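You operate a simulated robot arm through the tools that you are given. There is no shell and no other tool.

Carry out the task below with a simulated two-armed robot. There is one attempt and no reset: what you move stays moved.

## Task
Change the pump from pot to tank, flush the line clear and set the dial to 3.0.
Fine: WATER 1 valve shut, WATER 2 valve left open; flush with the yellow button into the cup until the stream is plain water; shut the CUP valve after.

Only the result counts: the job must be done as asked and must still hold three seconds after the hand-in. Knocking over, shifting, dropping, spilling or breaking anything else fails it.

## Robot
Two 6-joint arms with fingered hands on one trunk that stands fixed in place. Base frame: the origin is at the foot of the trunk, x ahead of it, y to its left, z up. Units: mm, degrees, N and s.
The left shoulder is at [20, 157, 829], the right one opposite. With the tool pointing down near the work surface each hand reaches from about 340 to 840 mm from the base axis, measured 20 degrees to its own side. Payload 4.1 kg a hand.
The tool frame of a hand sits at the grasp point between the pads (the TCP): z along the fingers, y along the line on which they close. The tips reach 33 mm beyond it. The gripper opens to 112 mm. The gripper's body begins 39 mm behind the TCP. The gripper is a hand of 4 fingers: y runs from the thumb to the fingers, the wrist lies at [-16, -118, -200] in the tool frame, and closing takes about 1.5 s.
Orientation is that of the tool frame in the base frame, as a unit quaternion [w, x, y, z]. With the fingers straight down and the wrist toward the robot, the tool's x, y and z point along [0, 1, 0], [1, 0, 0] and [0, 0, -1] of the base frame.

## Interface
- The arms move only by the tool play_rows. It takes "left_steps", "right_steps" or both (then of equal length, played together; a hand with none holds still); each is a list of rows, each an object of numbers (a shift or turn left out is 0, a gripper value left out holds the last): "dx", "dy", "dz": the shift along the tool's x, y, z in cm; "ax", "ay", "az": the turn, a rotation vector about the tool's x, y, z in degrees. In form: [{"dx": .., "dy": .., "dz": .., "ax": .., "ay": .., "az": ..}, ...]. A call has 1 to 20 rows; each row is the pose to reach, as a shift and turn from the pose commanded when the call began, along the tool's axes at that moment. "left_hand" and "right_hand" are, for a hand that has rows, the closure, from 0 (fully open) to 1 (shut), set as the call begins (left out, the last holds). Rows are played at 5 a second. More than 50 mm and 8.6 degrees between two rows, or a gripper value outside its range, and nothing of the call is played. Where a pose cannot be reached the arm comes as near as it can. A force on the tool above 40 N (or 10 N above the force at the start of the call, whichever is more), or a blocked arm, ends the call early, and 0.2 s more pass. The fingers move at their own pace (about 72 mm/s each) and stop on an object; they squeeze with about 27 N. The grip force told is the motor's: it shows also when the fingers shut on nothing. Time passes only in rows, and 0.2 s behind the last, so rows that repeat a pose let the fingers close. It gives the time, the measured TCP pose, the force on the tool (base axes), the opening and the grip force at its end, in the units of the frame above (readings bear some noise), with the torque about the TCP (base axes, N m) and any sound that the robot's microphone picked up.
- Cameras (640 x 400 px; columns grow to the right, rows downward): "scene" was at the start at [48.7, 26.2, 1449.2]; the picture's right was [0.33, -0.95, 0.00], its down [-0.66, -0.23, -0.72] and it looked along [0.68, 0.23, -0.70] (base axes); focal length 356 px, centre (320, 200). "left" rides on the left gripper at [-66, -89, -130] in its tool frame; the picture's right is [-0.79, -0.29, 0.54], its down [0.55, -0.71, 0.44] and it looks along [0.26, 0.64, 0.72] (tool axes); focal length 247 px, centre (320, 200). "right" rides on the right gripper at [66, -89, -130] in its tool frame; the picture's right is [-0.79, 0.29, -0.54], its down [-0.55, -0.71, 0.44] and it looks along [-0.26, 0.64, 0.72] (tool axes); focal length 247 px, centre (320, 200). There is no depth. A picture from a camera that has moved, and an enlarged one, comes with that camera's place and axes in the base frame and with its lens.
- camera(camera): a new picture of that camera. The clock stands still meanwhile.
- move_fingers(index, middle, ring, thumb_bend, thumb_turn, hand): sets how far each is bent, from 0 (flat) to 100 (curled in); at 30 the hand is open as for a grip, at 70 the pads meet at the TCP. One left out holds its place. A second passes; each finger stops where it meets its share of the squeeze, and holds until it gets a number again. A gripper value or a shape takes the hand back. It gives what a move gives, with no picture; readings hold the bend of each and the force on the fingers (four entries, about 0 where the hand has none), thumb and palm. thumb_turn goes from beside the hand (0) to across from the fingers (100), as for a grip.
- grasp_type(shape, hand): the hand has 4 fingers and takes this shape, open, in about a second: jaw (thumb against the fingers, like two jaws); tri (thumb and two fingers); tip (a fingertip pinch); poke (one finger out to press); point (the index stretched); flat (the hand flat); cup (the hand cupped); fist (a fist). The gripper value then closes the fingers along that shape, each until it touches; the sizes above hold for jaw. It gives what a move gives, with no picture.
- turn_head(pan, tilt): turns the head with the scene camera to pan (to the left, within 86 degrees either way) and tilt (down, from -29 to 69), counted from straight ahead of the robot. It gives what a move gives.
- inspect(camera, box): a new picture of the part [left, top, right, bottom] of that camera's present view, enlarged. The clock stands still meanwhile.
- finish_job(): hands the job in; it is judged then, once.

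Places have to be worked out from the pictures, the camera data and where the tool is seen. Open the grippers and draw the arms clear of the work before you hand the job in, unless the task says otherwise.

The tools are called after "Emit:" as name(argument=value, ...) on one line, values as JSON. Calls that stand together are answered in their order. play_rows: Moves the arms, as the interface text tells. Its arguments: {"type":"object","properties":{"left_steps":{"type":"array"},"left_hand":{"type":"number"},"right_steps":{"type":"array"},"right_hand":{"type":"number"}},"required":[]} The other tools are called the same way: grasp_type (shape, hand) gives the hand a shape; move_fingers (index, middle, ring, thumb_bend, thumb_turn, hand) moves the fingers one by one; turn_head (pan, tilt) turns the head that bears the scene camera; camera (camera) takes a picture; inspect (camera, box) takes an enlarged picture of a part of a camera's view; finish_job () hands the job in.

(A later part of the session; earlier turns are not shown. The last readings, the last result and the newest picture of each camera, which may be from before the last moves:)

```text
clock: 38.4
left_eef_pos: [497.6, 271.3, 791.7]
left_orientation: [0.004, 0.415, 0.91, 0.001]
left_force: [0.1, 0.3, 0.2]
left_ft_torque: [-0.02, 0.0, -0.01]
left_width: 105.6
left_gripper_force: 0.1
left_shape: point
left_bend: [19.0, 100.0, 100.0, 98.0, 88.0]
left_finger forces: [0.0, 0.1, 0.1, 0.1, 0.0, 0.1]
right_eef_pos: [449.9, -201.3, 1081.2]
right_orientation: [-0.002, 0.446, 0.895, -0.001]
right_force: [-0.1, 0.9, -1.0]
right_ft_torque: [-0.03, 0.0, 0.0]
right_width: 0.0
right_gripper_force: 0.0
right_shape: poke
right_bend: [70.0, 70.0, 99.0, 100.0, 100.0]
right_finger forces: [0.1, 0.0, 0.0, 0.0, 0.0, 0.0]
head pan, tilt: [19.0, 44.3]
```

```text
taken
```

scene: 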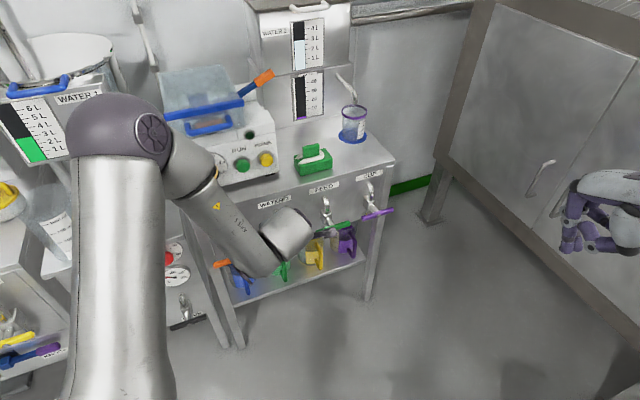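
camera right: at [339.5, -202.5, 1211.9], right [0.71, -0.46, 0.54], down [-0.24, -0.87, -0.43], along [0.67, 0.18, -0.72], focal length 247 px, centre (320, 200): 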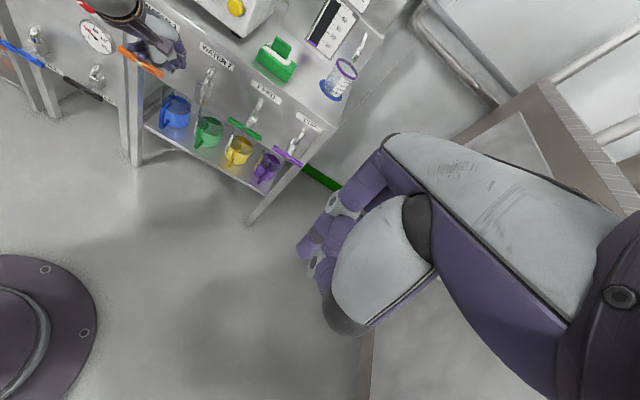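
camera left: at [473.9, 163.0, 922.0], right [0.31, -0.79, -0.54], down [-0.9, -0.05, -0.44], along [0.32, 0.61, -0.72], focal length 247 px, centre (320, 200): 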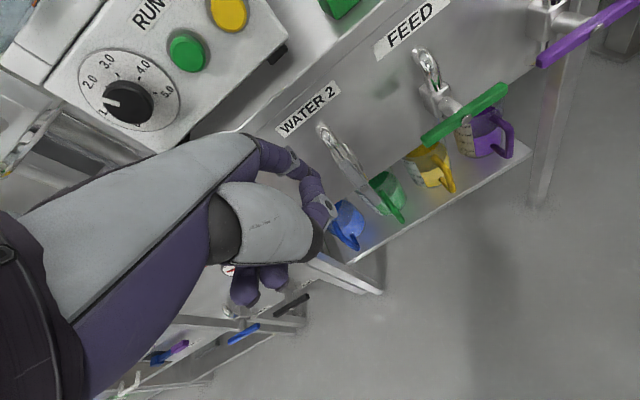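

I carry the left hand, above the levers, along the table to the pre-push place over the left end of the CUP lever.

Emit:
play_rows(left_steps=[{"dx": -3.9, "dy": 0.5, "dz": 0.3}, {"dx": -7.8, "dy": 1.2, "dz": 0.8}, {"dx": -11.7, "dy": 2.2, "dz": 1.5}, {"dx": -15.6, "dy": 3.3, "dz": 2.3}, {"dx": -19.5, "dy": 4.4, "dz": 3.2}, {"dx": -23.4, "dy": 5.4, "dz": 4.2}, {"dx": -27.35, "dy": 6.38, "dz": 5.2}])

Emit:
camera(camera="left")

Emit:
inspect(camera="right", box=[160, 20, 380, 180])

Emit:
camera(camera="scene")

```text
clock: 40.0
left_eef_pos: [725.5, 104.4, 740.8]
left_orientation: [0.002, 0.416, 0.91, 0.0]
left_force: [0.8, 0.0, 0.6]
left_ft_torque: [-0.03, -0.01, 0.01]
left_width: 105.4
left_gripper_force: 0.0
left_shape: point
left_bend: [19.0, 100.0, 100.0, 98.0, 88.0]
left_finger forces: [0.0, 0.0, 0.0, 0.1, 0.0, 0.1]
right_eef_pos: [449.3, -200.2, 1081.2]
right_orientation: [-0.001, 0.445, 0.895, -0.002]
right_force: [-0.4, 1.2, 0.6]
right_ft_torque: [-0.03, 0.02, 0.01]
right_width: 0.2
right_gripper_force: 0.0
right_shape: poke
right_bend: [70.0, 70.0, 99.0, 100.0, 100.0]
right_finger forces: [0.1, 0.1, 0.0, 0.0, 0.0, 0.0]
head pan, tilt: [19.0, 44.3]
```

```text
taken
camera left: at [700.6, -2.9, 871.9], right [0.3, -0.79, -0.54], down [-0.9, -0.05, -0.44], along [0.32, 0.61, -0.72], focal length 247 px, centre (320, 200)
```

left: 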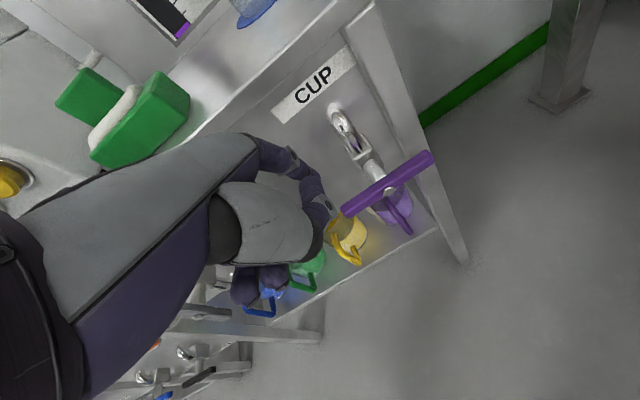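

```text
2.50 times, centred on (270, 100) of right
camera zoom: at [339.3, -201.9, 1211.8], right [0.71, -0.46, 0.54], down [-0.24, -0.87, -0.43], along [0.67, 0.18, -0.72], focal length 617 px, centre (445, 450)
```

zoom: 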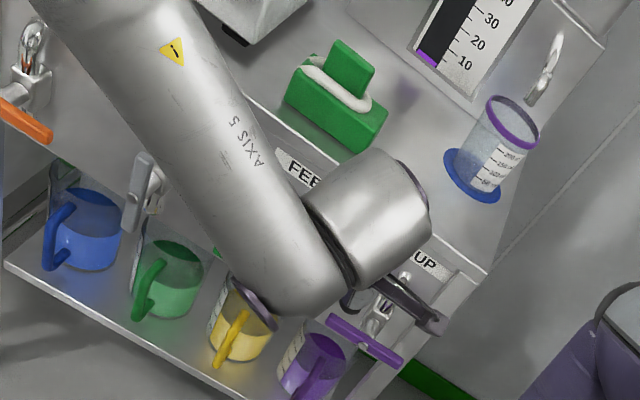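

```text
taken
```

scene: 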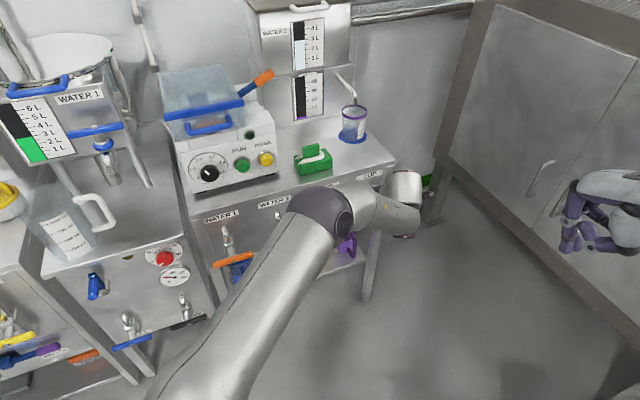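

The index is placed as it was for WATER 2. I push the CUP lever's left end down and around counter-clockwise to open it.

Emit:
play_rows(left_steps=[{"dx": 0.2, "dz": 2.5}, {"dx": 0.2, "dz": 4.0}, {"dx": 0.2, "dz": 5.35}, {"dx": 0.4, "dz": 5.9}, {"dx": 0.61, "dz": 6.4}, {"dx": 0.7, "dz": 7.0}, {"dx": 0.74, "dz": 7.53}, {"dx": 0.65, "dz": 8.1}, {"dx": 0.57, "dz": 8.66}, {"dx": 0.35, "dz": 9.2}, {"dx": 0.12, "dz": 9.69}])

Emit:
camera(camera="left")

Emit:
inspect(camera="scene", box=[230, 50, 420, 240])

```text
clock: 42.4
left_eef_pos: [726.4, 107.0, 644.2]
left_orientation: [0.003, 0.415, 0.91, 0.0]
left_force: [-1.3, 0.7, 1.3]
left_ft_torque: [0.06, -0.04, -0.01]
left_width: 0.0
left_gripper_force: 0.0
left_shape: point
left_bend: [19.0, 100.0, 100.0, 98.0, 88.0]
left_finger forces: [0.8, 0.0, 0.0, 0.1, 0.0, 0.0]
right_eef_pos: [450.5, -200.8, 1081.5]
right_orientation: [-0.003, 0.446, 0.895, -0.003]
right_force: [-0.3, 0.2, 0.2]
right_ft_torque: [0.01, 0.01, 0.02]
right_width: 0.2
right_gripper_force: 0.1
right_shape: poke
right_bend: [70.0, 70.0, 99.0, 100.0, 100.0]
right_finger forces: [0.1, 0.0, 0.0, 0.0, 0.0, 0.1]
head pan, tilt: [19.0, 44.3]
```

```text
taken
camera left: at [700.9, -2.0, 774.7], right [0.3, -0.79, -0.54], down [-0.9, -0.05, -0.44], along [0.32, 0.61, -0.72], focal length 247 px, centre (320, 200)
```

left: 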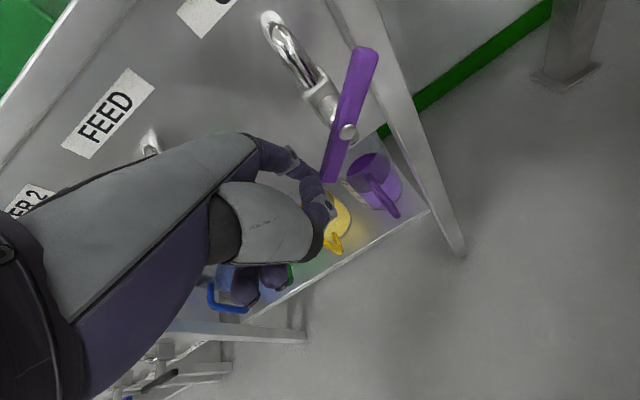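

```text
2.11 times, centred on (325, 145) of scene
camera zoom: at [48.7, 26.2, 1449.2], right [0.33, -0.95, 0.0], down [-0.66, -0.23, -0.72], along [0.68, 0.23, -0.7], focal length 748 px, centre (310, 316)
```

zoom: 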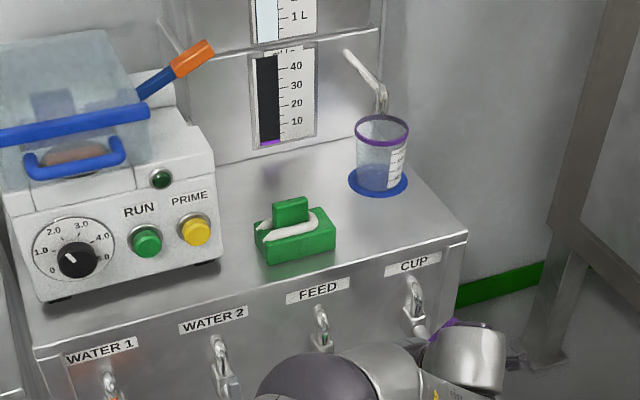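

It follows just as WATER 2 did, and nothing flows yet. I finish the arc to vertical.

Emit:
play_rows(left_steps=[{"dx": -0.3, "dz": 0.45}, {"dx": -0.71, "dz": 0.89}, {"dx": -1.1, "dz": 1.2}, {"dx": -1.62, "dz": 1.56}, {"dx": -2.0, "dz": 1.6}, {"dx": -2.3, "dz": 1.6}, {"dx": -2.7, "dz": 1.6}, {"dx": -3.1, "dz": 1.6}, {"dx": -3.5, "dz": 1.6}, {"dx": -3.9, "dz": 1.6}])

Emit:
camera(camera="left")

Emit:
inspect(camera="scene", box=[230, 50, 420, 240])

Emit:
inspect(camera="right", box=[160, 20, 380, 180])

```text
clock: 44.6
left_eef_pos: [743.5, 77.2, 628.9]
left_orientation: [0.003, 0.416, 0.909, 0.001]
left_force: [0.5, 0.2, -0.5]
left_ft_torque: [-0.01, -0.03, -0.02]
left_width: 105.2
left_gripper_force: 0.1
left_shape: point
left_bend: [19.0, 100.0, 100.0, 98.0, 88.0]
left_finger forces: [0.1, 0.1, 0.1, 0.0, 0.0, 0.0]
left hand out of reach, approached as far as the arm can: row 9, 10
right_eef_pos: [449.7, -200.2, 1081.5]
right_orientation: [-0.002, 0.445, 0.895, -0.002]
right_force: [-0.4, -0.4, 0.4]
right_ft_torque: [-0.02, 0.0, -0.04]
right_width: 0.3
right_gripper_force: 0.0
right_shape: poke
right_bend: [70.0, 70.0, 99.0, 100.0, 100.0]
right_finger forces: [0.0, 0.0, 0.1, 0.0, 0.0, 0.1]
head pan, tilt: [19.0, 44.3]
```

```text
taken
camera left: at [718.2, -29.8, 759.5], right [0.3, -0.79, -0.54], down [-0.9, -0.05, -0.44], along [0.32, 0.61, -0.72], focal length 247 px, centre (320, 200)
```

left: 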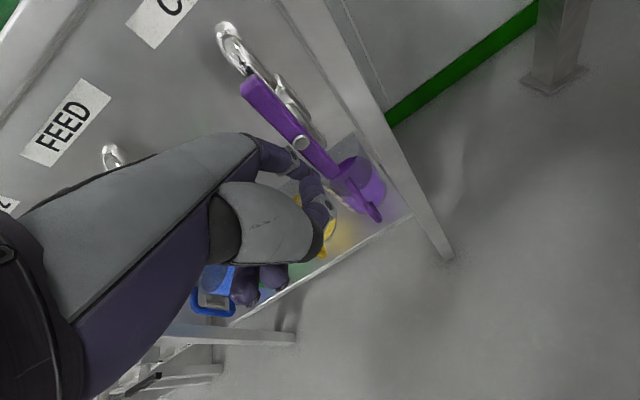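

```text
2.11 times, centred on (325, 145) of scene
camera zoom: at [48.7, 26.2, 1449.2], right [0.33, -0.95, 0.0], down [-0.66, -0.23, -0.72], along [0.68, 0.23, -0.7], focal length 748 px, centre (310, 316)
```

zoom: 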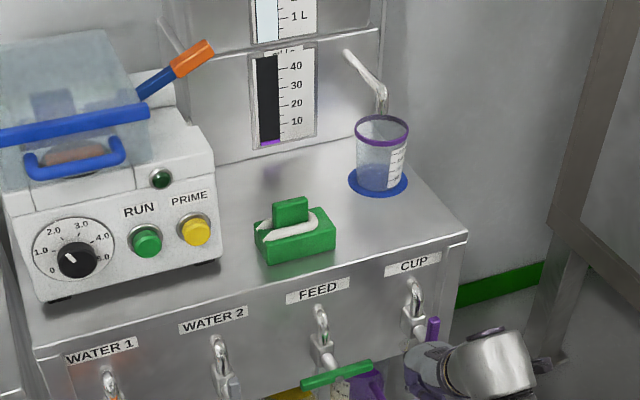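

```text
2.50 times, centred on (270, 100) of right
camera zoom: at [339.5, -202.3, 1211.7], right [0.71, -0.46, 0.54], down [-0.24, -0.87, -0.43], along [0.67, 0.18, -0.72], focal length 617 px, centre (445, 450)
```

zoom: 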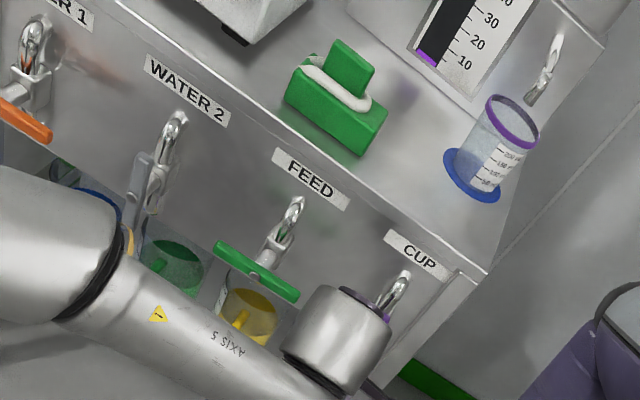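

The last rows were just out of reach, leaving the lever a few degrees short. I yaw the hand clockwise in place, which swings the index a further ~1 cm to the right.

Emit:
play_rows(left_steps=[{"az": 4}, {"az": 8}, {"az": 12}, {"az": 15}])

Emit:
camera(camera="left")

Emit:
inspect(camera="scene", box=[310, 150, 420, 250])

```text
clock: 45.4
left_eef_pos: [742.0, 87.7, 626.3]
left_orientation: [-0.006, 0.488, 0.873, 0.002]
left_force: [-14.5, 9.6, 4.9]
left_ft_torque: [0.26, -0.17, 1.02]
left_width: 105.5
left_gripper_force: 0.0
left_shape: point
left_bend: [22.0, 100.0, 100.0, 98.0, 88.0]
left_finger forces: [18.4, 0.1, 0.0, 0.0, 0.1, 0.1]
left hand out of reach, approached as far as the arm can: row 3
right_eef_pos: [449.2, -200.7, 1081.6]
right_orientation: [-0.002, 0.446, 0.895, -0.001]
right_force: [-0.1, -0.9, -0.2]
right_ft_torque: [0.0, 0.0, -0.01]
right_width: 0.0
right_gripper_force: 0.1
right_shape: poke
right_bend: [70.0, 70.0, 99.0, 100.0, 100.0]
right_finger forces: [0.1, 0.0, 0.0, 0.0, 0.0, 0.1]
head pan, tilt: [19.0, 44.3]
stopped in row 3 (left hand): the force on the tool passed its limit at 48 N (the readings are from after the stop); the commanded pose is now the measured one
```

```text
taken
camera left: at [702.7, -17.1, 755.7], right [0.17, -0.82, -0.55], down [-0.9, 0.1, -0.43], along [0.41, 0.56, -0.72], focal length 247 px, centre (320, 200)
```

left: 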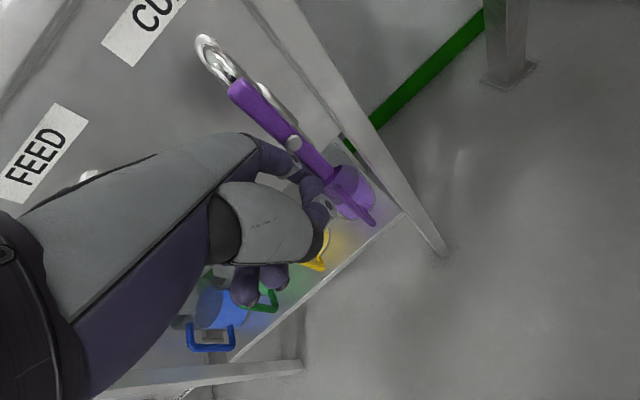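

```text
4.00 times, centred on (365, 200) of scene
camera zoom: at [48.2, 26.5, 1449.2], right [0.33, -0.95, 0.0], down [-0.66, -0.23, -0.72], along [0.68, 0.23, -0.7], focal length 1422 px, centre (140, 200)
```

zoom: 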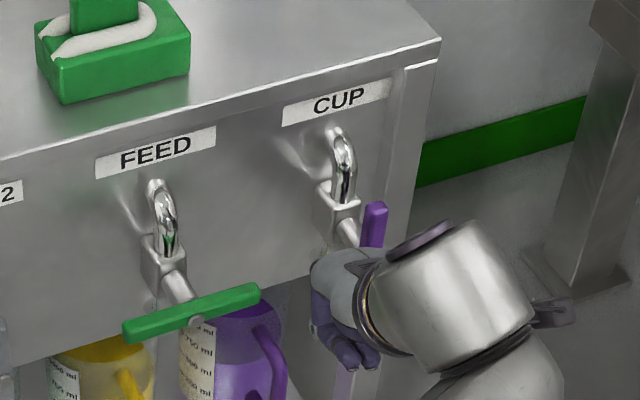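

The CUP lever is at its stop (open). I withdraw the hand sideways, back and up.

Emit:
play_rows(left_steps=[{"dx": 0.8, "dy": -0.15}, {"dx": 1.48, "dy": -0.27}, {"dx": 0.9, "dy": -3.4}, {"dx": 0.4, "dy": -6.2, "dz": -2.5}, {"dx": 0.4, "dy": -6.2, "dz": -7}, {"dx": 0.4, "dy": -6.2, "dz": -11.5}, {"dx": 0.4, "dy": -6.2, "dz": -16}, {"dx": 0.4, "dy": -6.2, "dz": -20.5}, {"dx": 0.4, "dy": -6.2, "dz": -25}])

Emit:
camera(camera="scene")

Emit:
inspect(camera="right", box=[160, 20, 380, 180])

```text
clock: 47.4
left_eef_pos: [738.1, 35.5, 884.0]
left_orientation: [-0.007, 0.49, 0.872, 0.001]
left_force: [1.0, -0.6, -0.4]
left_ft_torque: [0.0, -0.02, -0.01]
left_width: 105.4
left_gripper_force: 0.0
left_shape: point
left_bend: [19.0, 100.0, 100.0, 99.0, 88.0]
left_finger forces: [0.0, 0.0, 0.0, 0.1, 0.1, 0.0]
left hand out of reach, approached as far as the arm can: row 1, 2, 3, 4, 5, 6, 7, 8, 9
right_eef_pos: [449.6, -200.4, 1082.6]
right_orientation: [-0.002, 0.446, 0.895, -0.002]
right_force: [0.8, -0.3, -0.6]
right_ft_torque: [0.0, 0.03, 0.04]
right_width: 0.0
right_gripper_force: 0.1
right_shape: poke
right_bend: [70.0, 70.0, 99.0, 100.0, 100.0]
right_finger forces: [0.1, 0.0, 0.1, 0.0, 0.1, 0.1]
head pan, tilt: [19.0, 44.3]
```

```text
taken
```

scene: 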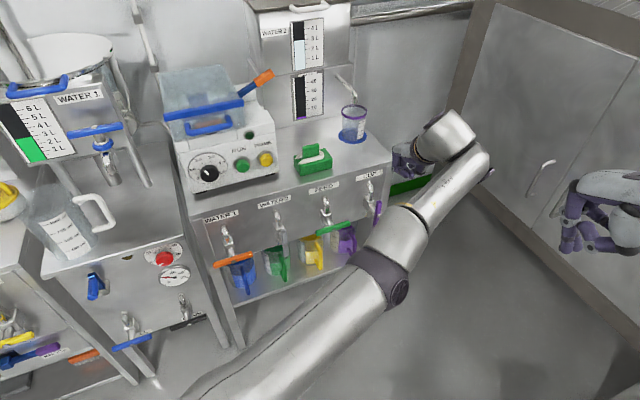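

```text
2.50 times, centred on (270, 100) of right
camera zoom: at [340.0, -202.2, 1211.6], right [0.71, -0.46, 0.54], down [-0.24, -0.87, -0.43], along [0.66, 0.18, -0.72], focal length 617 px, centre (445, 450)
```

zoom: 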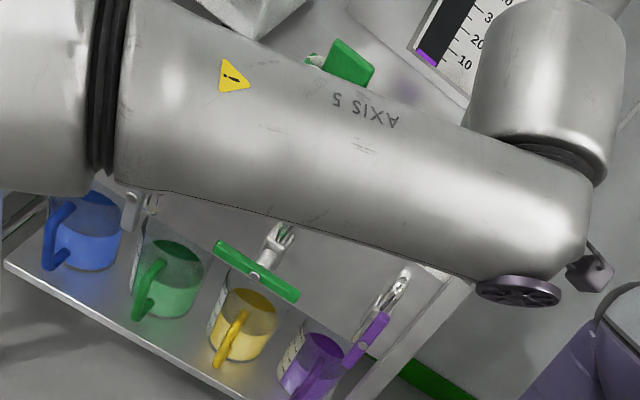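

All three levers are as wanted (W1 horizontal, W2 and CUP vertical). The arm ended stretched to the right, so I bring it back left in small steps, restoring the yaw.

Emit:
play_rows(left_steps=[{"dx": 2.5, "az": -2.5}, {"dx": 5, "az": -5}, {"dx": 7.5, "az": -7.5}])

Emit:
camera(camera="scene")

Emit:
camera(camera="right")

```text
clock: 48.2
left_eef_pos: [742.9, 86.2, 894.4]
left_orientation: [-0.006, 0.432, 0.902, 0.002]
left_force: [0.4, -0.2, 0.8]
left_ft_torque: [0.01, -0.03, 0.02]
left_width: 105.7
left_gripper_force: 0.1
left_shape: point
left_bend: [19.0, 100.0, 100.0, 99.0, 88.0]
left_finger forces: [0.0, 0.0, 0.0, 0.1, 0.1, 0.1]
left hand out of reach, approached as far as the arm can: row 1, 2, 3
right_eef_pos: [450.9, -200.6, 1081.5]
right_orientation: [-0.002, 0.445, 0.895, -0.003]
right_force: [-0.3, 0.6, -0.3]
right_ft_torque: [-0.05, -0.02, -0.04]
right_width: 0.2
right_gripper_force: 0.1
right_shape: poke
right_bend: [70.0, 70.0, 99.0, 100.0, 100.0]
right_finger forces: [0.0, 0.0, 0.1, 0.0, 0.0, 0.0]
head pan, tilt: [19.0, 44.3]
```

```text
taken
```

scene: 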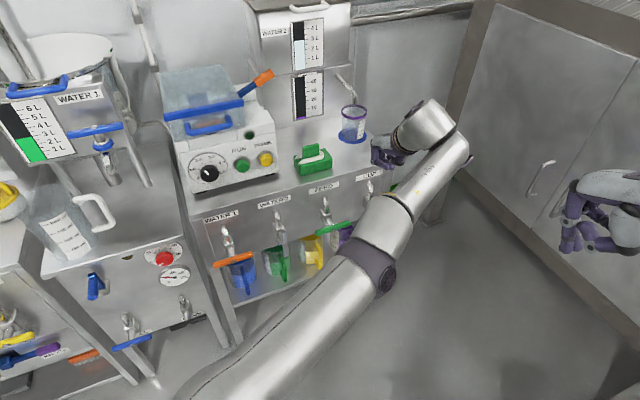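

```text
taken
camera right: at [339.5, -202.4, 1211.7], right [0.71, -0.46, 0.54], down [-0.24, -0.87, -0.43], along [0.67, 0.18, -0.72], focal length 247 px, centre (320, 200)
```

right: 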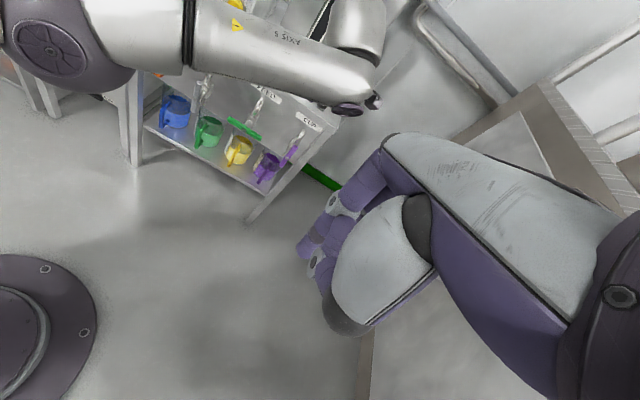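

The arm is near a joint limit here. I try raising the hand straight up, to see whether that frees it.

Emit:
play_rows(left_steps=[{"dz": -3}, {"dz": -6}, {"dz": -9}, {"dz": -12}])

Emit:
camera(camera="scene")

```text
clock: 49.2
left_eef_pos: [721.3, 90.0, 1004.5]
left_orientation: [-0.004, 0.433, 0.901, 0.003]
left_force: [-0.1, -1.2, -0.8]
left_ft_torque: [0.0, 0.01, 0.01]
left_width: 105.6
left_gripper_force: 0.0
left_shape: point
left_bend: [19.0, 100.0, 100.0, 99.0, 88.0]
left_finger forces: [0.1, 0.1, 0.1, 0.0, 0.0, 0.0]
left hand out of reach, approached as far as the arm can: row 2, 3, 4
right_eef_pos: [448.9, -199.9, 1080.6]
right_orientation: [-0.002, 0.445, 0.895, -0.002]
right_force: [-0.1, 0.3, -0.6]
right_ft_torque: [0.01, 0.02, 0.0]
right_width: 0.1
right_gripper_force: 0.1
right_shape: poke
right_bend: [70.0, 70.0, 99.0, 100.0, 100.0]
right_finger forces: [0.0, 0.1, 0.0, 0.1, 0.1, 0.0]
head pan, tilt: [19.0, 44.3]
```

```text
taken
```

scene: 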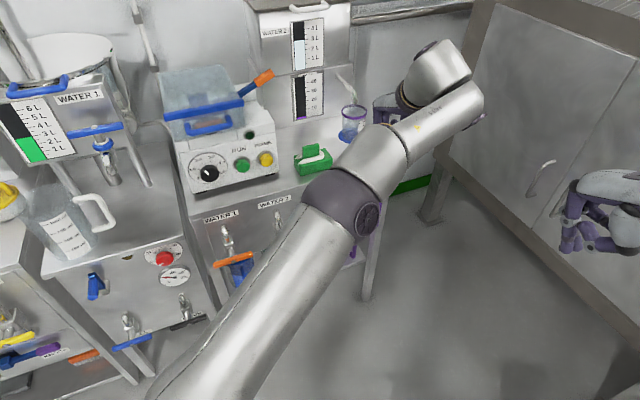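

The arm is simply fully stretched (elbow straight). I command a target well inside the reach and hold it over many rows so the elbow can bend again.

Emit:
play_rows(left_steps=[{"dx": 3, "dy": -0.8, "dz": 1}, {"dx": 6, "dy": -1.6, "dz": 2.1}, {"dx": 9, "dy": -2.4, "dz": 3.2}, {"dx": 12, "dy": -3.1, "dz": 4.3}, {"dx": 14.6, "dy": -3.8, "dz": 5.4}, {"dx": 14.6, "dy": -3.8, "dz": 5.4}, {"dx": 14.6, "dy": -3.8, "dz": 5.4}, {"dx": 14.6, "dy": -3.8, "dz": 5.4}])

Emit:
camera(camera="scene")

```text
clock: 51.0
left_eef_pos: [600.3, 180.4, 951.4]
left_orientation: [-0.004, 0.433, 0.902, 0.002]
left_force: [-0.2, -0.5, 0.2]
left_ft_torque: [0.01, 0.0, 0.0]
left_width: 105.4
left_gripper_force: 0.0
left_shape: point
left_bend: [19.0, 100.0, 100.0, 99.0, 88.0]
left_finger forces: [0.1, 0.1, 0.0, 0.0, 0.0, 0.0]
right_eef_pos: [449.1, -199.2, 1080.9]
right_orientation: [-0.002, 0.446, 0.895, -0.001]
right_force: [0.3, 0.0, -0.1]
right_ft_torque: [-0.01, 0.03, 0.01]
right_width: 0.1
right_gripper_force: 0.0
right_shape: poke
right_bend: [70.0, 70.0, 99.0, 100.0, 100.0]
right_finger forces: [0.1, 0.1, 0.1, 0.0, 0.1, 0.0]
head pan, tilt: [19.0, 44.3]
```

```text
taken
```

scene: 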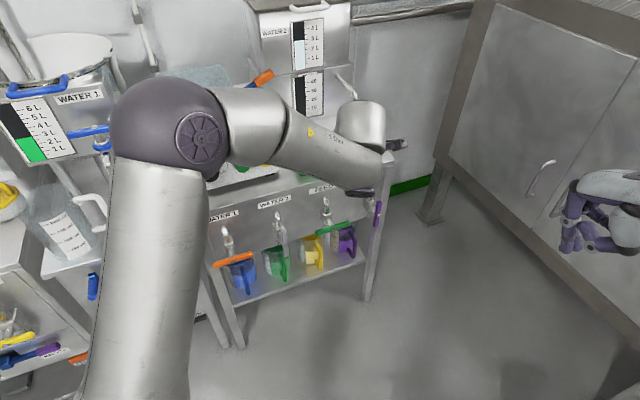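

Freed, with the elbow bent normally. I now bring the index in front of the yellow PRIME button, pitched slightly forward, about 2 cm short of it.

Emit:
play_rows(left_steps=[{"dx": 2.5, "dy": 1.5, "dz": 1.5, "ax": -3.6, "az": -0.7}, {"dx": 5, "dy": 3.5, "dz": 3, "ax": -7.2, "az": -1.3}, {"dx": 7.5, "dy": 6, "dz": 4.6, "ax": -10.8, "az": -2}, {"dx": 10, "dy": 9, "dz": 6.1, "ax": -14.4, "az": -2.6}, {"dx": 12.5, "dy": 11.9, "dz": 7.64, "ax": -18, "az": -3.3}])

Emit:
camera(camera="scene")

Emit:
camera(camera="left")

Emit:
camera(camera="right")

```text
clock: 52.2
left_eef_pos: [614.8, 351.9, 876.4]
left_orientation: [0.064, 0.402, 0.902, 0.144]
left_force: [0.1, -0.3, 0.6]
left_ft_torque: [0.07, -0.02, 0.0]
left_width: 105.5
left_gripper_force: 0.0
left_shape: point
left_bend: [19.0, 100.0, 100.0, 99.0, 88.0]
left_finger forces: [0.0, 0.0, 0.0, 0.0, 0.1, 0.1]
right_eef_pos: [448.5, -200.9, 1081.4]
right_orientation: [-0.002, 0.445, 0.895, -0.002]
right_force: [0.4, 0.3, 0.2]
right_ft_torque: [0.04, 0.0, -0.01]
right_width: 0.1
right_gripper_force: 0.1
right_shape: poke
right_bend: [70.0, 70.0, 99.0, 100.0, 100.0]
right_finger forces: [0.0, 0.0, 0.1, 0.0, 0.0, 0.0]
head pan, tilt: [19.0, 44.3]
```

```text
taken
```

scene: 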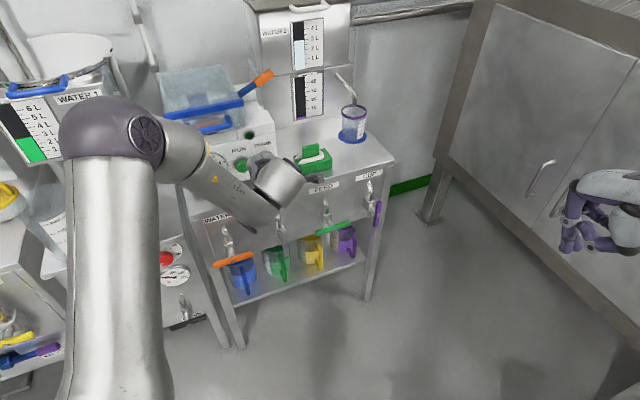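

```text
taken
camera left: at [565.8, 219.4, 972.4], right [0.45, -0.66, -0.6], down [-0.77, 0.05, -0.64], along [0.45, 0.75, -0.49], focal length 247 px, centre (320, 200)
```

left: 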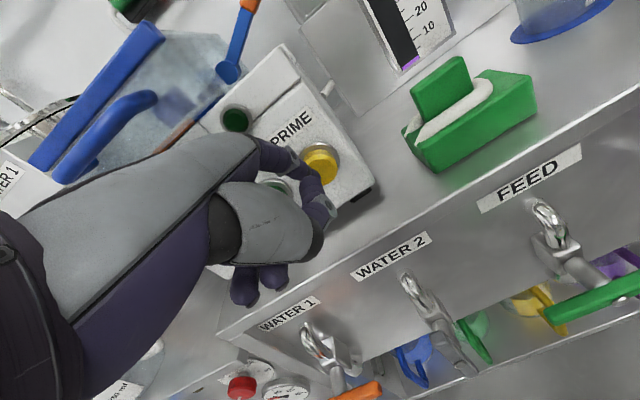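

```text
taken
camera right: at [339.4, -202.7, 1211.7], right [0.71, -0.46, 0.54], down [-0.24, -0.87, -0.43], along [0.67, 0.18, -0.72], focal length 247 px, centre (320, 200)
```

right: 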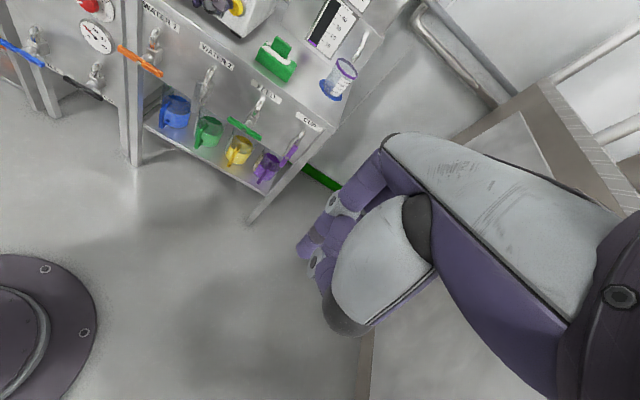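

Cup and meter stay visible. I zoom in to check the index against the button and the state of the valves.

Emit:
inspect(camera="left", box=[220, 90, 400, 240])

Emit:
inspect(camera="right", box=[180, 0, 380, 110])

Emit:
inspect(camera="scene", box=[190, 110, 400, 280])

```text
2.67 times, centred on (310, 165) of left
camera zoom: at [565.8, 219.4, 972.4], right [0.45, -0.66, -0.6], down [-0.77, 0.05, -0.64], along [0.45, 0.75, -0.49], focal length 659 px, centre (347, 293)
```

zoom: 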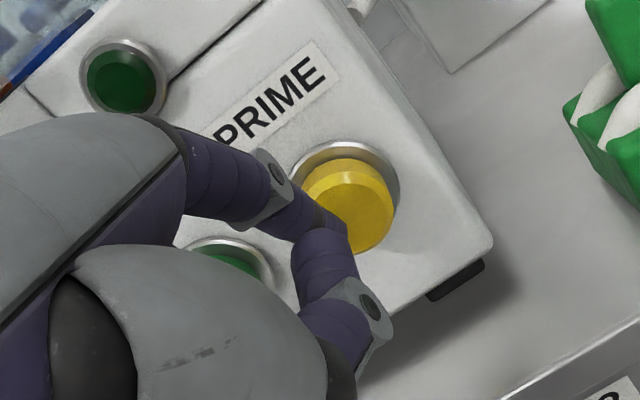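

```text
3.20 times, centred on (280, 55) of right
camera zoom: at [339.4, -202.7, 1211.7], right [0.71, -0.46, 0.54], down [-0.24, -0.87, -0.43], along [0.67, 0.18, -0.72], focal length 790 px, centre (448, 664)
```

zoom: 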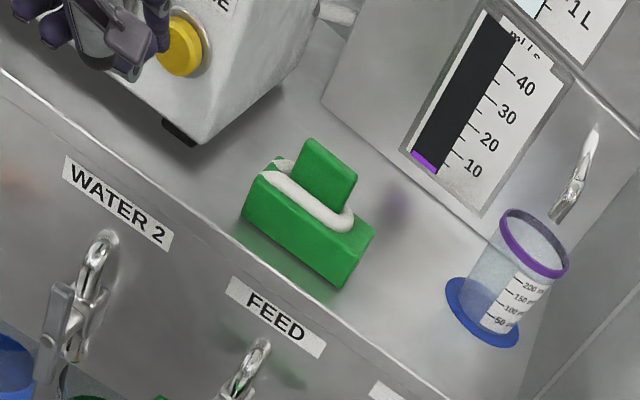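

```text
2.35 times, centred on (295, 195) of scene
camera zoom: at [48.6, 25.7, 1449.2], right [0.33, -0.95, 0.0], down [-0.66, -0.23, -0.72], along [0.68, 0.23, -0.7], focal length 836 px, centre (379, 212)
```

zoom: 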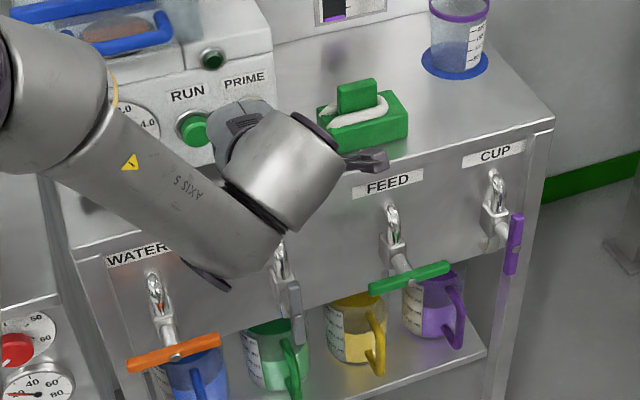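

Geometry agrees: index tip ≈(681,382,878), about 2 cm in front of the button centre. I advance in small steps and watch force and sound.

Emit:
play_rows(left_steps=[{"dy": 0.95, "dz": 0.31}, {"dy": 1.5, "dz": 0.49}, {"dy": 1.8, "dz": 0.59}, {"dy": 2.1, "dz": 0.69}, {"dy": 2.3, "dz": 0.75}])

Emit:
inspect(camera="scene", box=[230, 50, 400, 190])

Emit:
inspect(camera="right", box=[180, 0, 380, 110])

```text
clock: 53.4
left_eef_pos: [633.0, 366.3, 876.4]
left_orientation: [0.064, 0.403, 0.902, 0.142]
left_force: [-5.9, -8.4, 1.0]
left_ft_torque: [-0.06, 0.0, -0.23]
left_width: 105.6
left_gripper_force: 0.1
left_shape: point
left_bend: [25.0, 100.0, 100.0, 99.0, 88.0]
left_finger forces: [9.6, 0.1, 0.0, 0.0, 0.0, 0.0]
right_eef_pos: [449.0, -200.3, 1080.9]
right_orientation: [-0.002, 0.445, 0.895, -0.002]
right_force: [-0.1, 0.5, -0.3]
right_ft_torque: [-0.01, 0.0, -0.01]
right_width: 0.0
right_gripper_force: 0.2
right_shape: poke
right_bend: [70.0, 70.0, 99.0, 100.0, 100.0]
right_finger forces: [0.0, 0.0, 0.0, 0.1, 0.0, 0.0]
head pan, tilt: [19.0, 44.3]
heard: click
```

```text
2.86 times, centred on (315, 120) of scene
camera zoom: at [48.5, 25.9, 1449.2], right [0.33, -0.95, 0.0], down [-0.66, -0.23, -0.72], along [0.68, 0.23, -0.7], focal length 1016 px, centre (334, 429)
```

zoom: 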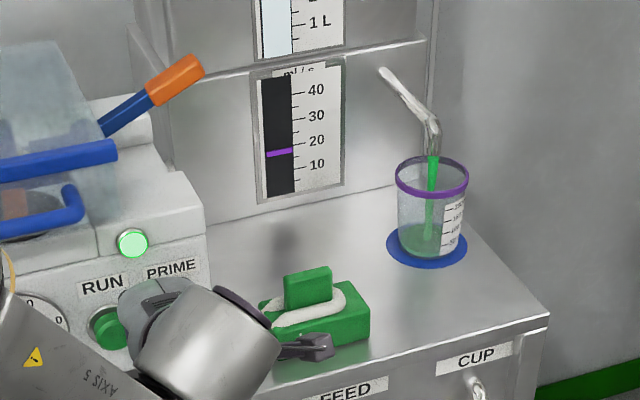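

```text
3.20 times, centred on (280, 55) of right
camera zoom: at [339.3, -202.6, 1211.7], right [0.71, -0.46, 0.54], down [-0.24, -0.87, -0.43], along [0.67, 0.18, -0.72], focal length 790 px, centre (448, 664)
```

zoom: 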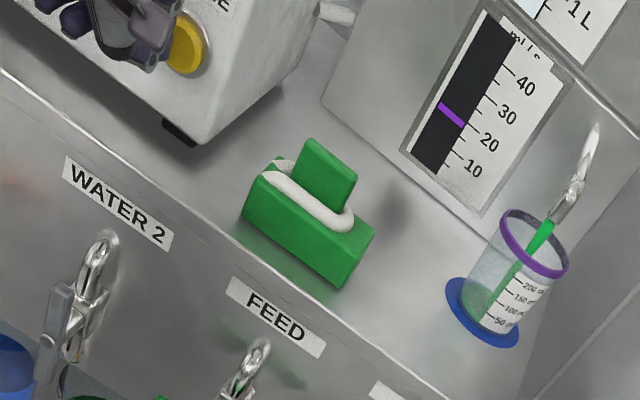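

A click, the lamp lit, ~16 ml/s flow and a green stream into the cup. I hold the button for about a second and look again.

Emit:
play_rows(left_steps=[{"dz": 0}, {"dz": 0}, {"dz": 0}, {"dz": 0}, {"dz": 0}])

Emit:
inspect(camera="scene", box=[230, 50, 400, 190])

Emit:
inspect(camera="scene", box=[320, 70, 390, 150])

```text
clock: 54.6
left_eef_pos: [632.9, 368.8, 876.1]
left_orientation: [0.063, 0.401, 0.903, 0.143]
left_force: [-5.6, -7.0, -2.9]
left_ft_torque: [-0.17, 0.21, -0.18]
left_width: 105.6
left_gripper_force: 0.0
left_shape: point
left_bend: [25.0, 100.0, 100.0, 99.0, 88.0]
left_finger forces: [7.8, 0.0, 0.1, 0.1, 0.0, 0.0]
right_eef_pos: [450.5, -201.1, 1081.5]
right_orientation: [-0.002, 0.445, 0.895, -0.001]
right_force: [0.1, 0.0, -0.8]
right_ft_torque: [0.02, -0.04, 0.01]
right_width: 0.0
right_gripper_force: 0.0
right_shape: poke
right_bend: [70.0, 70.0, 99.0, 100.0, 100.0]
right_finger forces: [0.0, 0.0, 0.0, 0.0, 0.1, 0.0]
head pan, tilt: [19.0, 44.3]
```

```text
2.86 times, centred on (315, 120) of scene
camera zoom: at [48.6, 26.0, 1449.2], right [0.33, -0.95, 0.0], down [-0.66, -0.23, -0.72], along [0.68, 0.23, -0.7], focal length 1016 px, centre (334, 429)
```

zoom: 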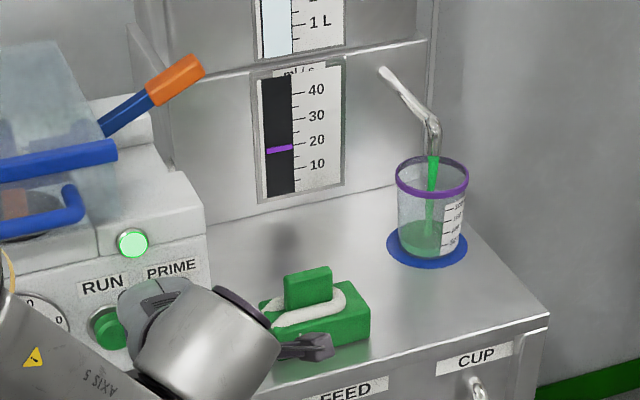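

```text
5.00 times, centred on (355, 110) of scene
camera zoom: at [48.6, 26.0, 1449.2], right [0.33, -0.95, 0.0], down [-0.66, -0.23, -0.72], along [0.68, 0.23, -0.7], focal length 1777 px, centre (145, 650)
```

zoom: 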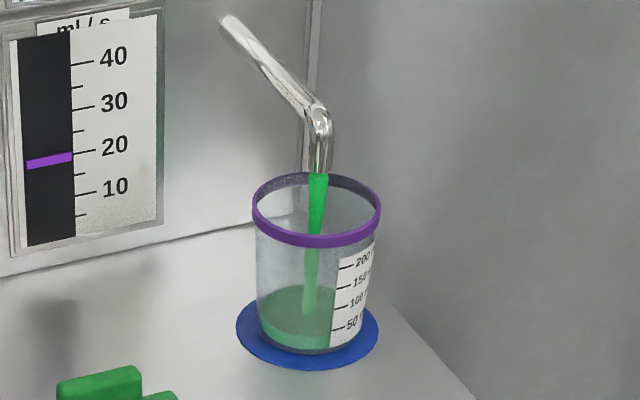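

The level is around 30 ml, the stream still green. I keep holding.

Emit:
play_rows(left_steps=[{"dz": 0}, {"dz": 0}, {"dz": 0}, {"dz": 0}, {"dz": 0}, {"dz": 0}, {"dz": 0}])

Emit:
inspect(camera="scene", box=[320, 70, 390, 150])

```text
clock: 56.2
left_eef_pos: [632.8, 368.7, 875.5]
left_orientation: [0.063, 0.401, 0.902, 0.143]
left_force: [-6.1, -4.1, -1.5]
left_ft_torque: [-0.13, 0.19, -0.06]
left_width: 105.6
left_gripper_force: 0.0
left_shape: point
left_bend: [25.0, 100.0, 100.0, 99.0, 88.0]
left_finger forces: [7.7, 0.1, 0.1, 0.1, 0.0, 0.0]
right_eef_pos: [449.3, -200.0, 1081.9]
right_orientation: [-0.003, 0.445, 0.895, -0.002]
right_force: [-0.4, 0.4, 0.0]
right_ft_torque: [-0.01, 0.01, -0.01]
right_width: 0.0
right_gripper_force: 0.0
right_shape: poke
right_bend: [70.0, 70.0, 99.0, 100.0, 100.0]
right_finger forces: [0.0, 0.0, 0.0, 0.0, 0.0, 0.0]
head pan, tilt: [19.0, 44.3]
```

```text
5.00 times, centred on (355, 110) of scene
camera zoom: at [48.5, 26.0, 1449.2], right [0.33, -0.95, 0.0], down [-0.66, -0.23, -0.72], along [0.68, 0.23, -0.7], focal length 1777 px, centre (145, 650)
```

zoom: 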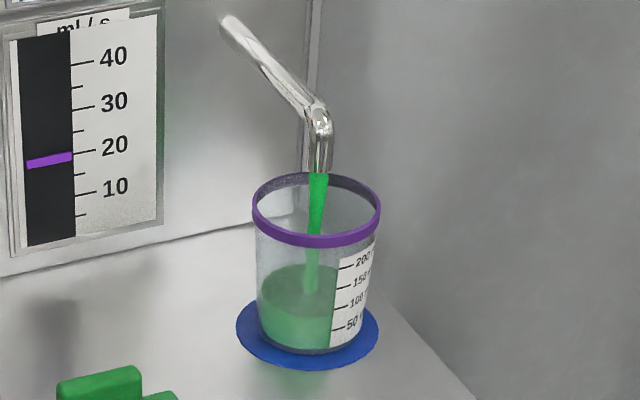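

About 70 ml in the cup, still green. Another second.

Emit:
play_rows(left_steps=[{"dz": 0}, {"dz": 0}, {"dz": 0}, {"dz": 0}, {"dz": 0}])

Emit:
inspect(camera="scene", box=[320, 70, 390, 150])

```text
clock: 57.4
left_eef_pos: [632.8, 367.2, 875.6]
left_orientation: [0.064, 0.402, 0.902, 0.143]
left_force: [-6.1, -5.9, -0.9]
left_ft_torque: [-0.15, 0.19, -0.08]
left_width: 105.5
left_gripper_force: 0.1
left_shape: point
left_bend: [25.0, 100.0, 100.0, 99.0, 88.0]
left_finger forces: [7.8, 0.0, 0.0, 0.0, 0.1, 0.0]
right_eef_pos: [449.5, -200.8, 1081.2]
right_orientation: [-0.001, 0.445, 0.895, -0.002]
right_force: [0.7, -0.8, -0.9]
right_ft_torque: [-0.04, -0.02, 0.01]
right_width: 0.2
right_gripper_force: 0.0
right_shape: poke
right_bend: [70.0, 70.0, 99.0, 100.0, 100.0]
right_finger forces: [0.1, 0.1, 0.0, 0.1, 0.0, 0.0]
head pan, tilt: [19.0, 44.3]
```

```text
5.00 times, centred on (355, 110) of scene
camera zoom: at [48.5, 26.0, 1449.2], right [0.33, -0.95, 0.0], down [-0.66, -0.23, -0.72], along [0.68, 0.23, -0.7], focal length 1777 px, centre (145, 650)
```

zoom: 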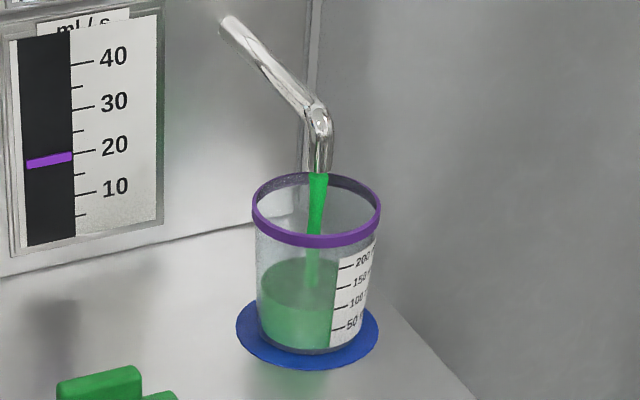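

Roughly 75–80 ml so far by the clock, still green. I continue in short holds.

Emit:
play_rows(left_steps=[{"dz": 0}, {"dz": 0}, {"dz": 0}, {"dz": 0}, {"dz": 0}])

Emit:
inspect(camera="scene", box=[320, 70, 390, 150])

```text
clock: 58.6
left_eef_pos: [632.7, 368.7, 875.8]
left_orientation: [0.064, 0.402, 0.902, 0.143]
left_force: [-4.9, -6.3, -1.4]
left_ft_torque: [-0.15, 0.17, -0.09]
left_width: 105.4
left_gripper_force: 0.1
left_shape: point
left_bend: [25.0, 100.0, 100.0, 99.0, 88.0]
left_finger forces: [7.8, 0.0, 0.1, 0.1, 0.1, 0.0]
right_eef_pos: [448.6, -199.7, 1081.7]
right_orientation: [-0.002, 0.445, 0.895, -0.002]
right_force: [0.0, 0.5, -0.3]
right_ft_torque: [-0.02, -0.01, -0.01]
right_width: 0.0
right_gripper_force: 0.0
right_shape: poke
right_bend: [70.0, 70.0, 99.0, 100.0, 100.0]
right_finger forces: [0.1, 0.0, 0.0, 0.1, 0.1, 0.0]
head pan, tilt: [19.0, 44.3]
```

```text
5.00 times, centred on (355, 110) of scene
camera zoom: at [48.5, 26.0, 1449.2], right [0.33, -0.95, 0.0], down [-0.66, -0.23, -0.72], along [0.68, 0.23, -0.7], focal length 1777 px, centre (145, 650)
```

zoom: 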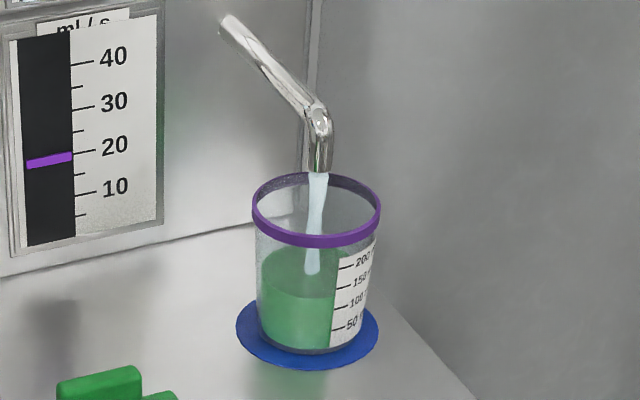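

The stream has turned to plain water, with ~100 ml in the cup. I hold a fraction longer for certainty, then release the button.

Emit:
play_rows(left_steps=[{"dz": 0}, {"dz": 0}, {"dz": 0}])

Emit:
inspect(camera="scene", box=[320, 70, 390, 150])

Emit:
play_rows(left_steps=[{"dy": -1.5, "dz": -0.5}, {"dy": -3, "dz": -1}, {"dy": -5, "dz": -1.6}])

Emit:
inspect(camera="scene", box=[230, 50, 400, 190])

```text
clock: 59.4
left_eef_pos: [632.6, 366.7, 875.8]
left_orientation: [0.064, 0.401, 0.902, 0.143]
left_force: [-6.2, -4.6, -1.5]
left_ft_torque: [-0.15, 0.22, -0.09]
left_width: 105.7
left_gripper_force: 0.0
left_shape: point
left_bend: [25.0, 100.0, 100.0, 99.0, 88.0]
left_finger forces: [7.9, 0.1, 0.0, 0.0, 0.0, 0.1]
right_eef_pos: [449.3, -200.7, 1081.6]
right_orientation: [-0.002, 0.445, 0.895, -0.002]
right_force: [0.4, -0.4, 0.0]
right_ft_torque: [0.01, 0.02, 0.02]
right_width: 0.1
right_gripper_force: 0.1
right_shape: poke
right_bend: [70.0, 70.0, 99.0, 100.0, 100.0]
right_finger forces: [0.0, 0.0, 0.1, 0.1, 0.1, 0.0]
head pan, tilt: [19.0, 44.3]
```

```text
5.00 times, centred on (355, 110) of scene
camera zoom: at [48.5, 26.0, 1449.2], right [0.33, -0.95, 0.0], down [-0.66, -0.23, -0.72], along [0.68, 0.23, -0.7], focal length 1777 px, centre (145, 650)
```

zoom: 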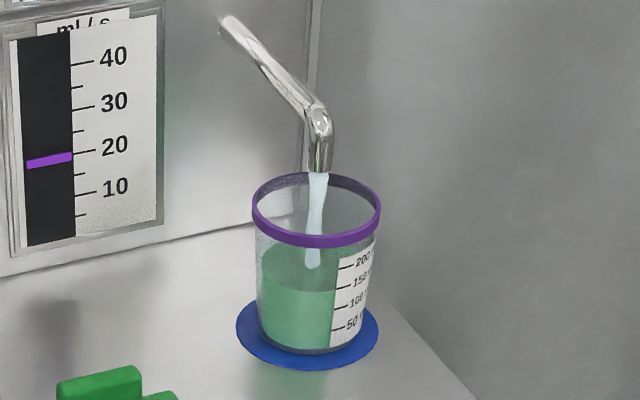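

```text
clock: 60.2
left_eef_pos: [594.6, 332.3, 875.8]
left_orientation: [0.064, 0.401, 0.902, 0.144]
left_force: [0.5, -0.5, 0.0]
left_ft_torque: [0.05, 0.0, -0.01]
left_width: 105.8
left_gripper_force: 0.1
left_shape: point
left_bend: [19.0, 100.0, 100.0, 99.0, 88.0]
left_finger forces: [0.0, 0.1, 0.0, 0.0, 0.1, 0.0]
right_eef_pos: [449.5, -201.2, 1081.6]
right_orientation: [-0.002, 0.446, 0.895, -0.002]
right_force: [-0.4, 0.0, 0.2]
right_ft_torque: [0.0, 0.04, 0.01]
right_width: 0.2
right_gripper_force: 0.1
right_shape: poke
right_bend: [70.0, 70.0, 99.0, 100.0, 100.0]
right_finger forces: [0.1, 0.0, 0.0, 0.0, 0.0, 0.0]
head pan, tilt: [19.0, 44.3]
```

```text
2.86 times, centred on (315, 120) of scene
camera zoom: at [48.8, 26.3, 1449.2], right [0.33, -0.95, 0.0], down [-0.66, -0.23, -0.72], along [0.68, 0.23, -0.7], focal length 1016 px, centre (334, 429)
```

zoom: 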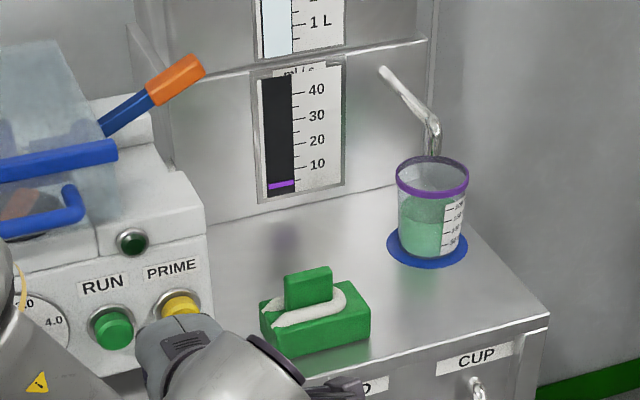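

The flush worked: lamp off, flow stopped, ~120 ml in the cup. Shutting CUP needs its top pushed right, which suits the right hand; I give it the point shape and bring it to the front of the CUP valve.

Emit:
grasp_type(hand="right", shape="point")

Emit:
play_rows(right_steps=[{"dx": 0.5, "dy": 3.7, "dz": 2.2, "az": 1.3}, {"dx": 1.05, "dy": 7.5, "dz": 4.5, "az": 2.7}, {"dx": 1.6, "dy": 11.2, "dz": 6.7, "az": 4}, {"dx": 2.1, "dy": 15, "dz": 8.9, "az": 5.3}, {"dx": 2.6, "dy": 18.7, "dz": 11.2, "az": 6.7}, {"dx": 3.15, "dy": 22.5, "dz": 13.4, "az": 8}, {"dx": 3.7, "dy": 26.2, "dz": 15.6, "az": 9.3}, {"dx": 4.2, "dy": 30, "dz": 17.9, "az": 10.7}, {"dx": 4.74, "dy": 33.7, "dz": 20.1, "az": 12}])

Emit:
camera(camera="scene")

Emit:
camera(camera="right")

Emit:
camera(camera="left")

```text
clock: 61.1
left_eef_pos: [594.5, 333.0, 875.8]
left_orientation: [0.064, 0.401, 0.902, 0.143]
left_force: [0.5, 0.8, 0.3]
left_ft_torque: [-0.01, 0.03, -0.02]
left_width: 105.7
left_gripper_force: 0.0
left_shape: point
left_bend: [19.0, 100.0, 100.0, 99.0, 88.0]
left_finger forces: [0.0, 0.1, 0.0, 0.0, 0.0, 0.0]
right_eef_pos: [450.3, -202.8, 1082.0]
right_orientation: [-0.002, 0.446, 0.895, -0.002]
right_force: [0.2, 0.2, -0.6]
right_ft_torque: [-0.02, -0.03, 0.02]
right_width: 0.0
right_gripper_force: 0.1
right_shape: point
right_bend: [19.0, 100.0, 100.0, 98.0, 88.0]
right_finger forces: [0.0, 0.0, 0.0, 0.0, 0.0, 0.0]
head pan, tilt: [19.0, 44.3]
```

```text
clock: 63.1
left_eef_pos: [594.3, 332.5, 875.5]
left_orientation: [0.065, 0.401, 0.902, 0.144]
left_force: [-0.1, -0.3, -0.5]
left_ft_torque: [0.01, 0.0, 0.01]
left_width: 105.4
left_gripper_force: 0.1
left_shape: point
left_bend: [19.0, 100.0, 100.0, 99.0, 88.0]
left_finger forces: [0.1, 0.1, 0.0, 0.0, 0.1, 0.0]
right_eef_pos: [689.0, 39.8, 879.5]
right_orientation: [-0.001, 0.537, 0.844, -0.002]
right_force: [0.7, -0.1, 1.1]
right_ft_torque: [0.03, -0.04, 0.0]
right_width: 0.0
right_gripper_force: 0.0
right_shape: point
right_bend: [19.0, 100.0, 100.0, 98.0, 88.0]
right_finger forces: [0.1, 0.0, 0.0, 0.0, 0.1, 0.1]
head pan, tilt: [19.0, 44.3]
```

```text
taken
```

scene: 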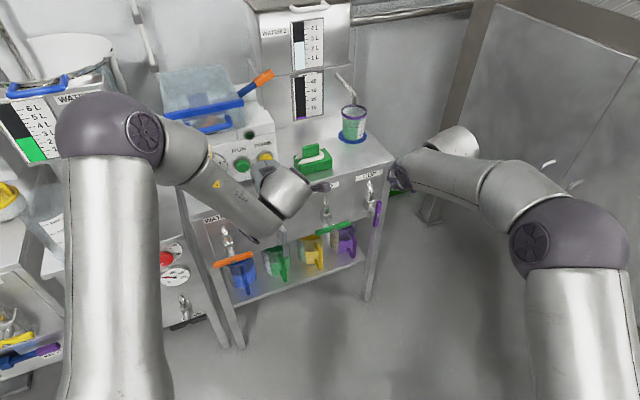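

```text
taken
camera right: at [581.1, 61.0, 1009.3], right [0.6, -0.6, 0.54], down [-0.41, -0.8, -0.43], along [0.69, 0.04, -0.72], focal length 247 px, centre (320, 200)
```

right: 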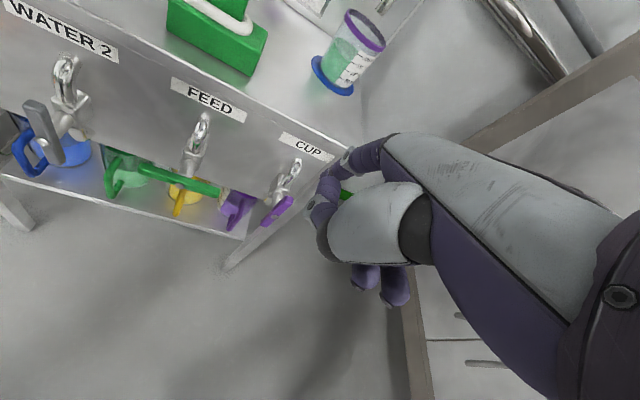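

```text
taken
camera left: at [545.1, 200.0, 971.9], right [0.45, -0.66, -0.6], down [-0.77, 0.05, -0.63], along [0.45, 0.75, -0.49], focal length 247 px, centre (320, 200)
```

left: 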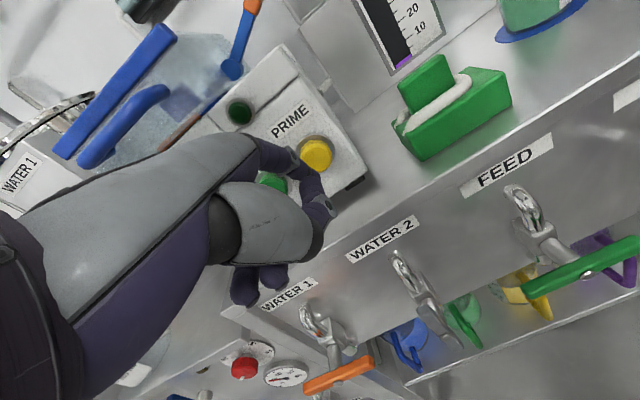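

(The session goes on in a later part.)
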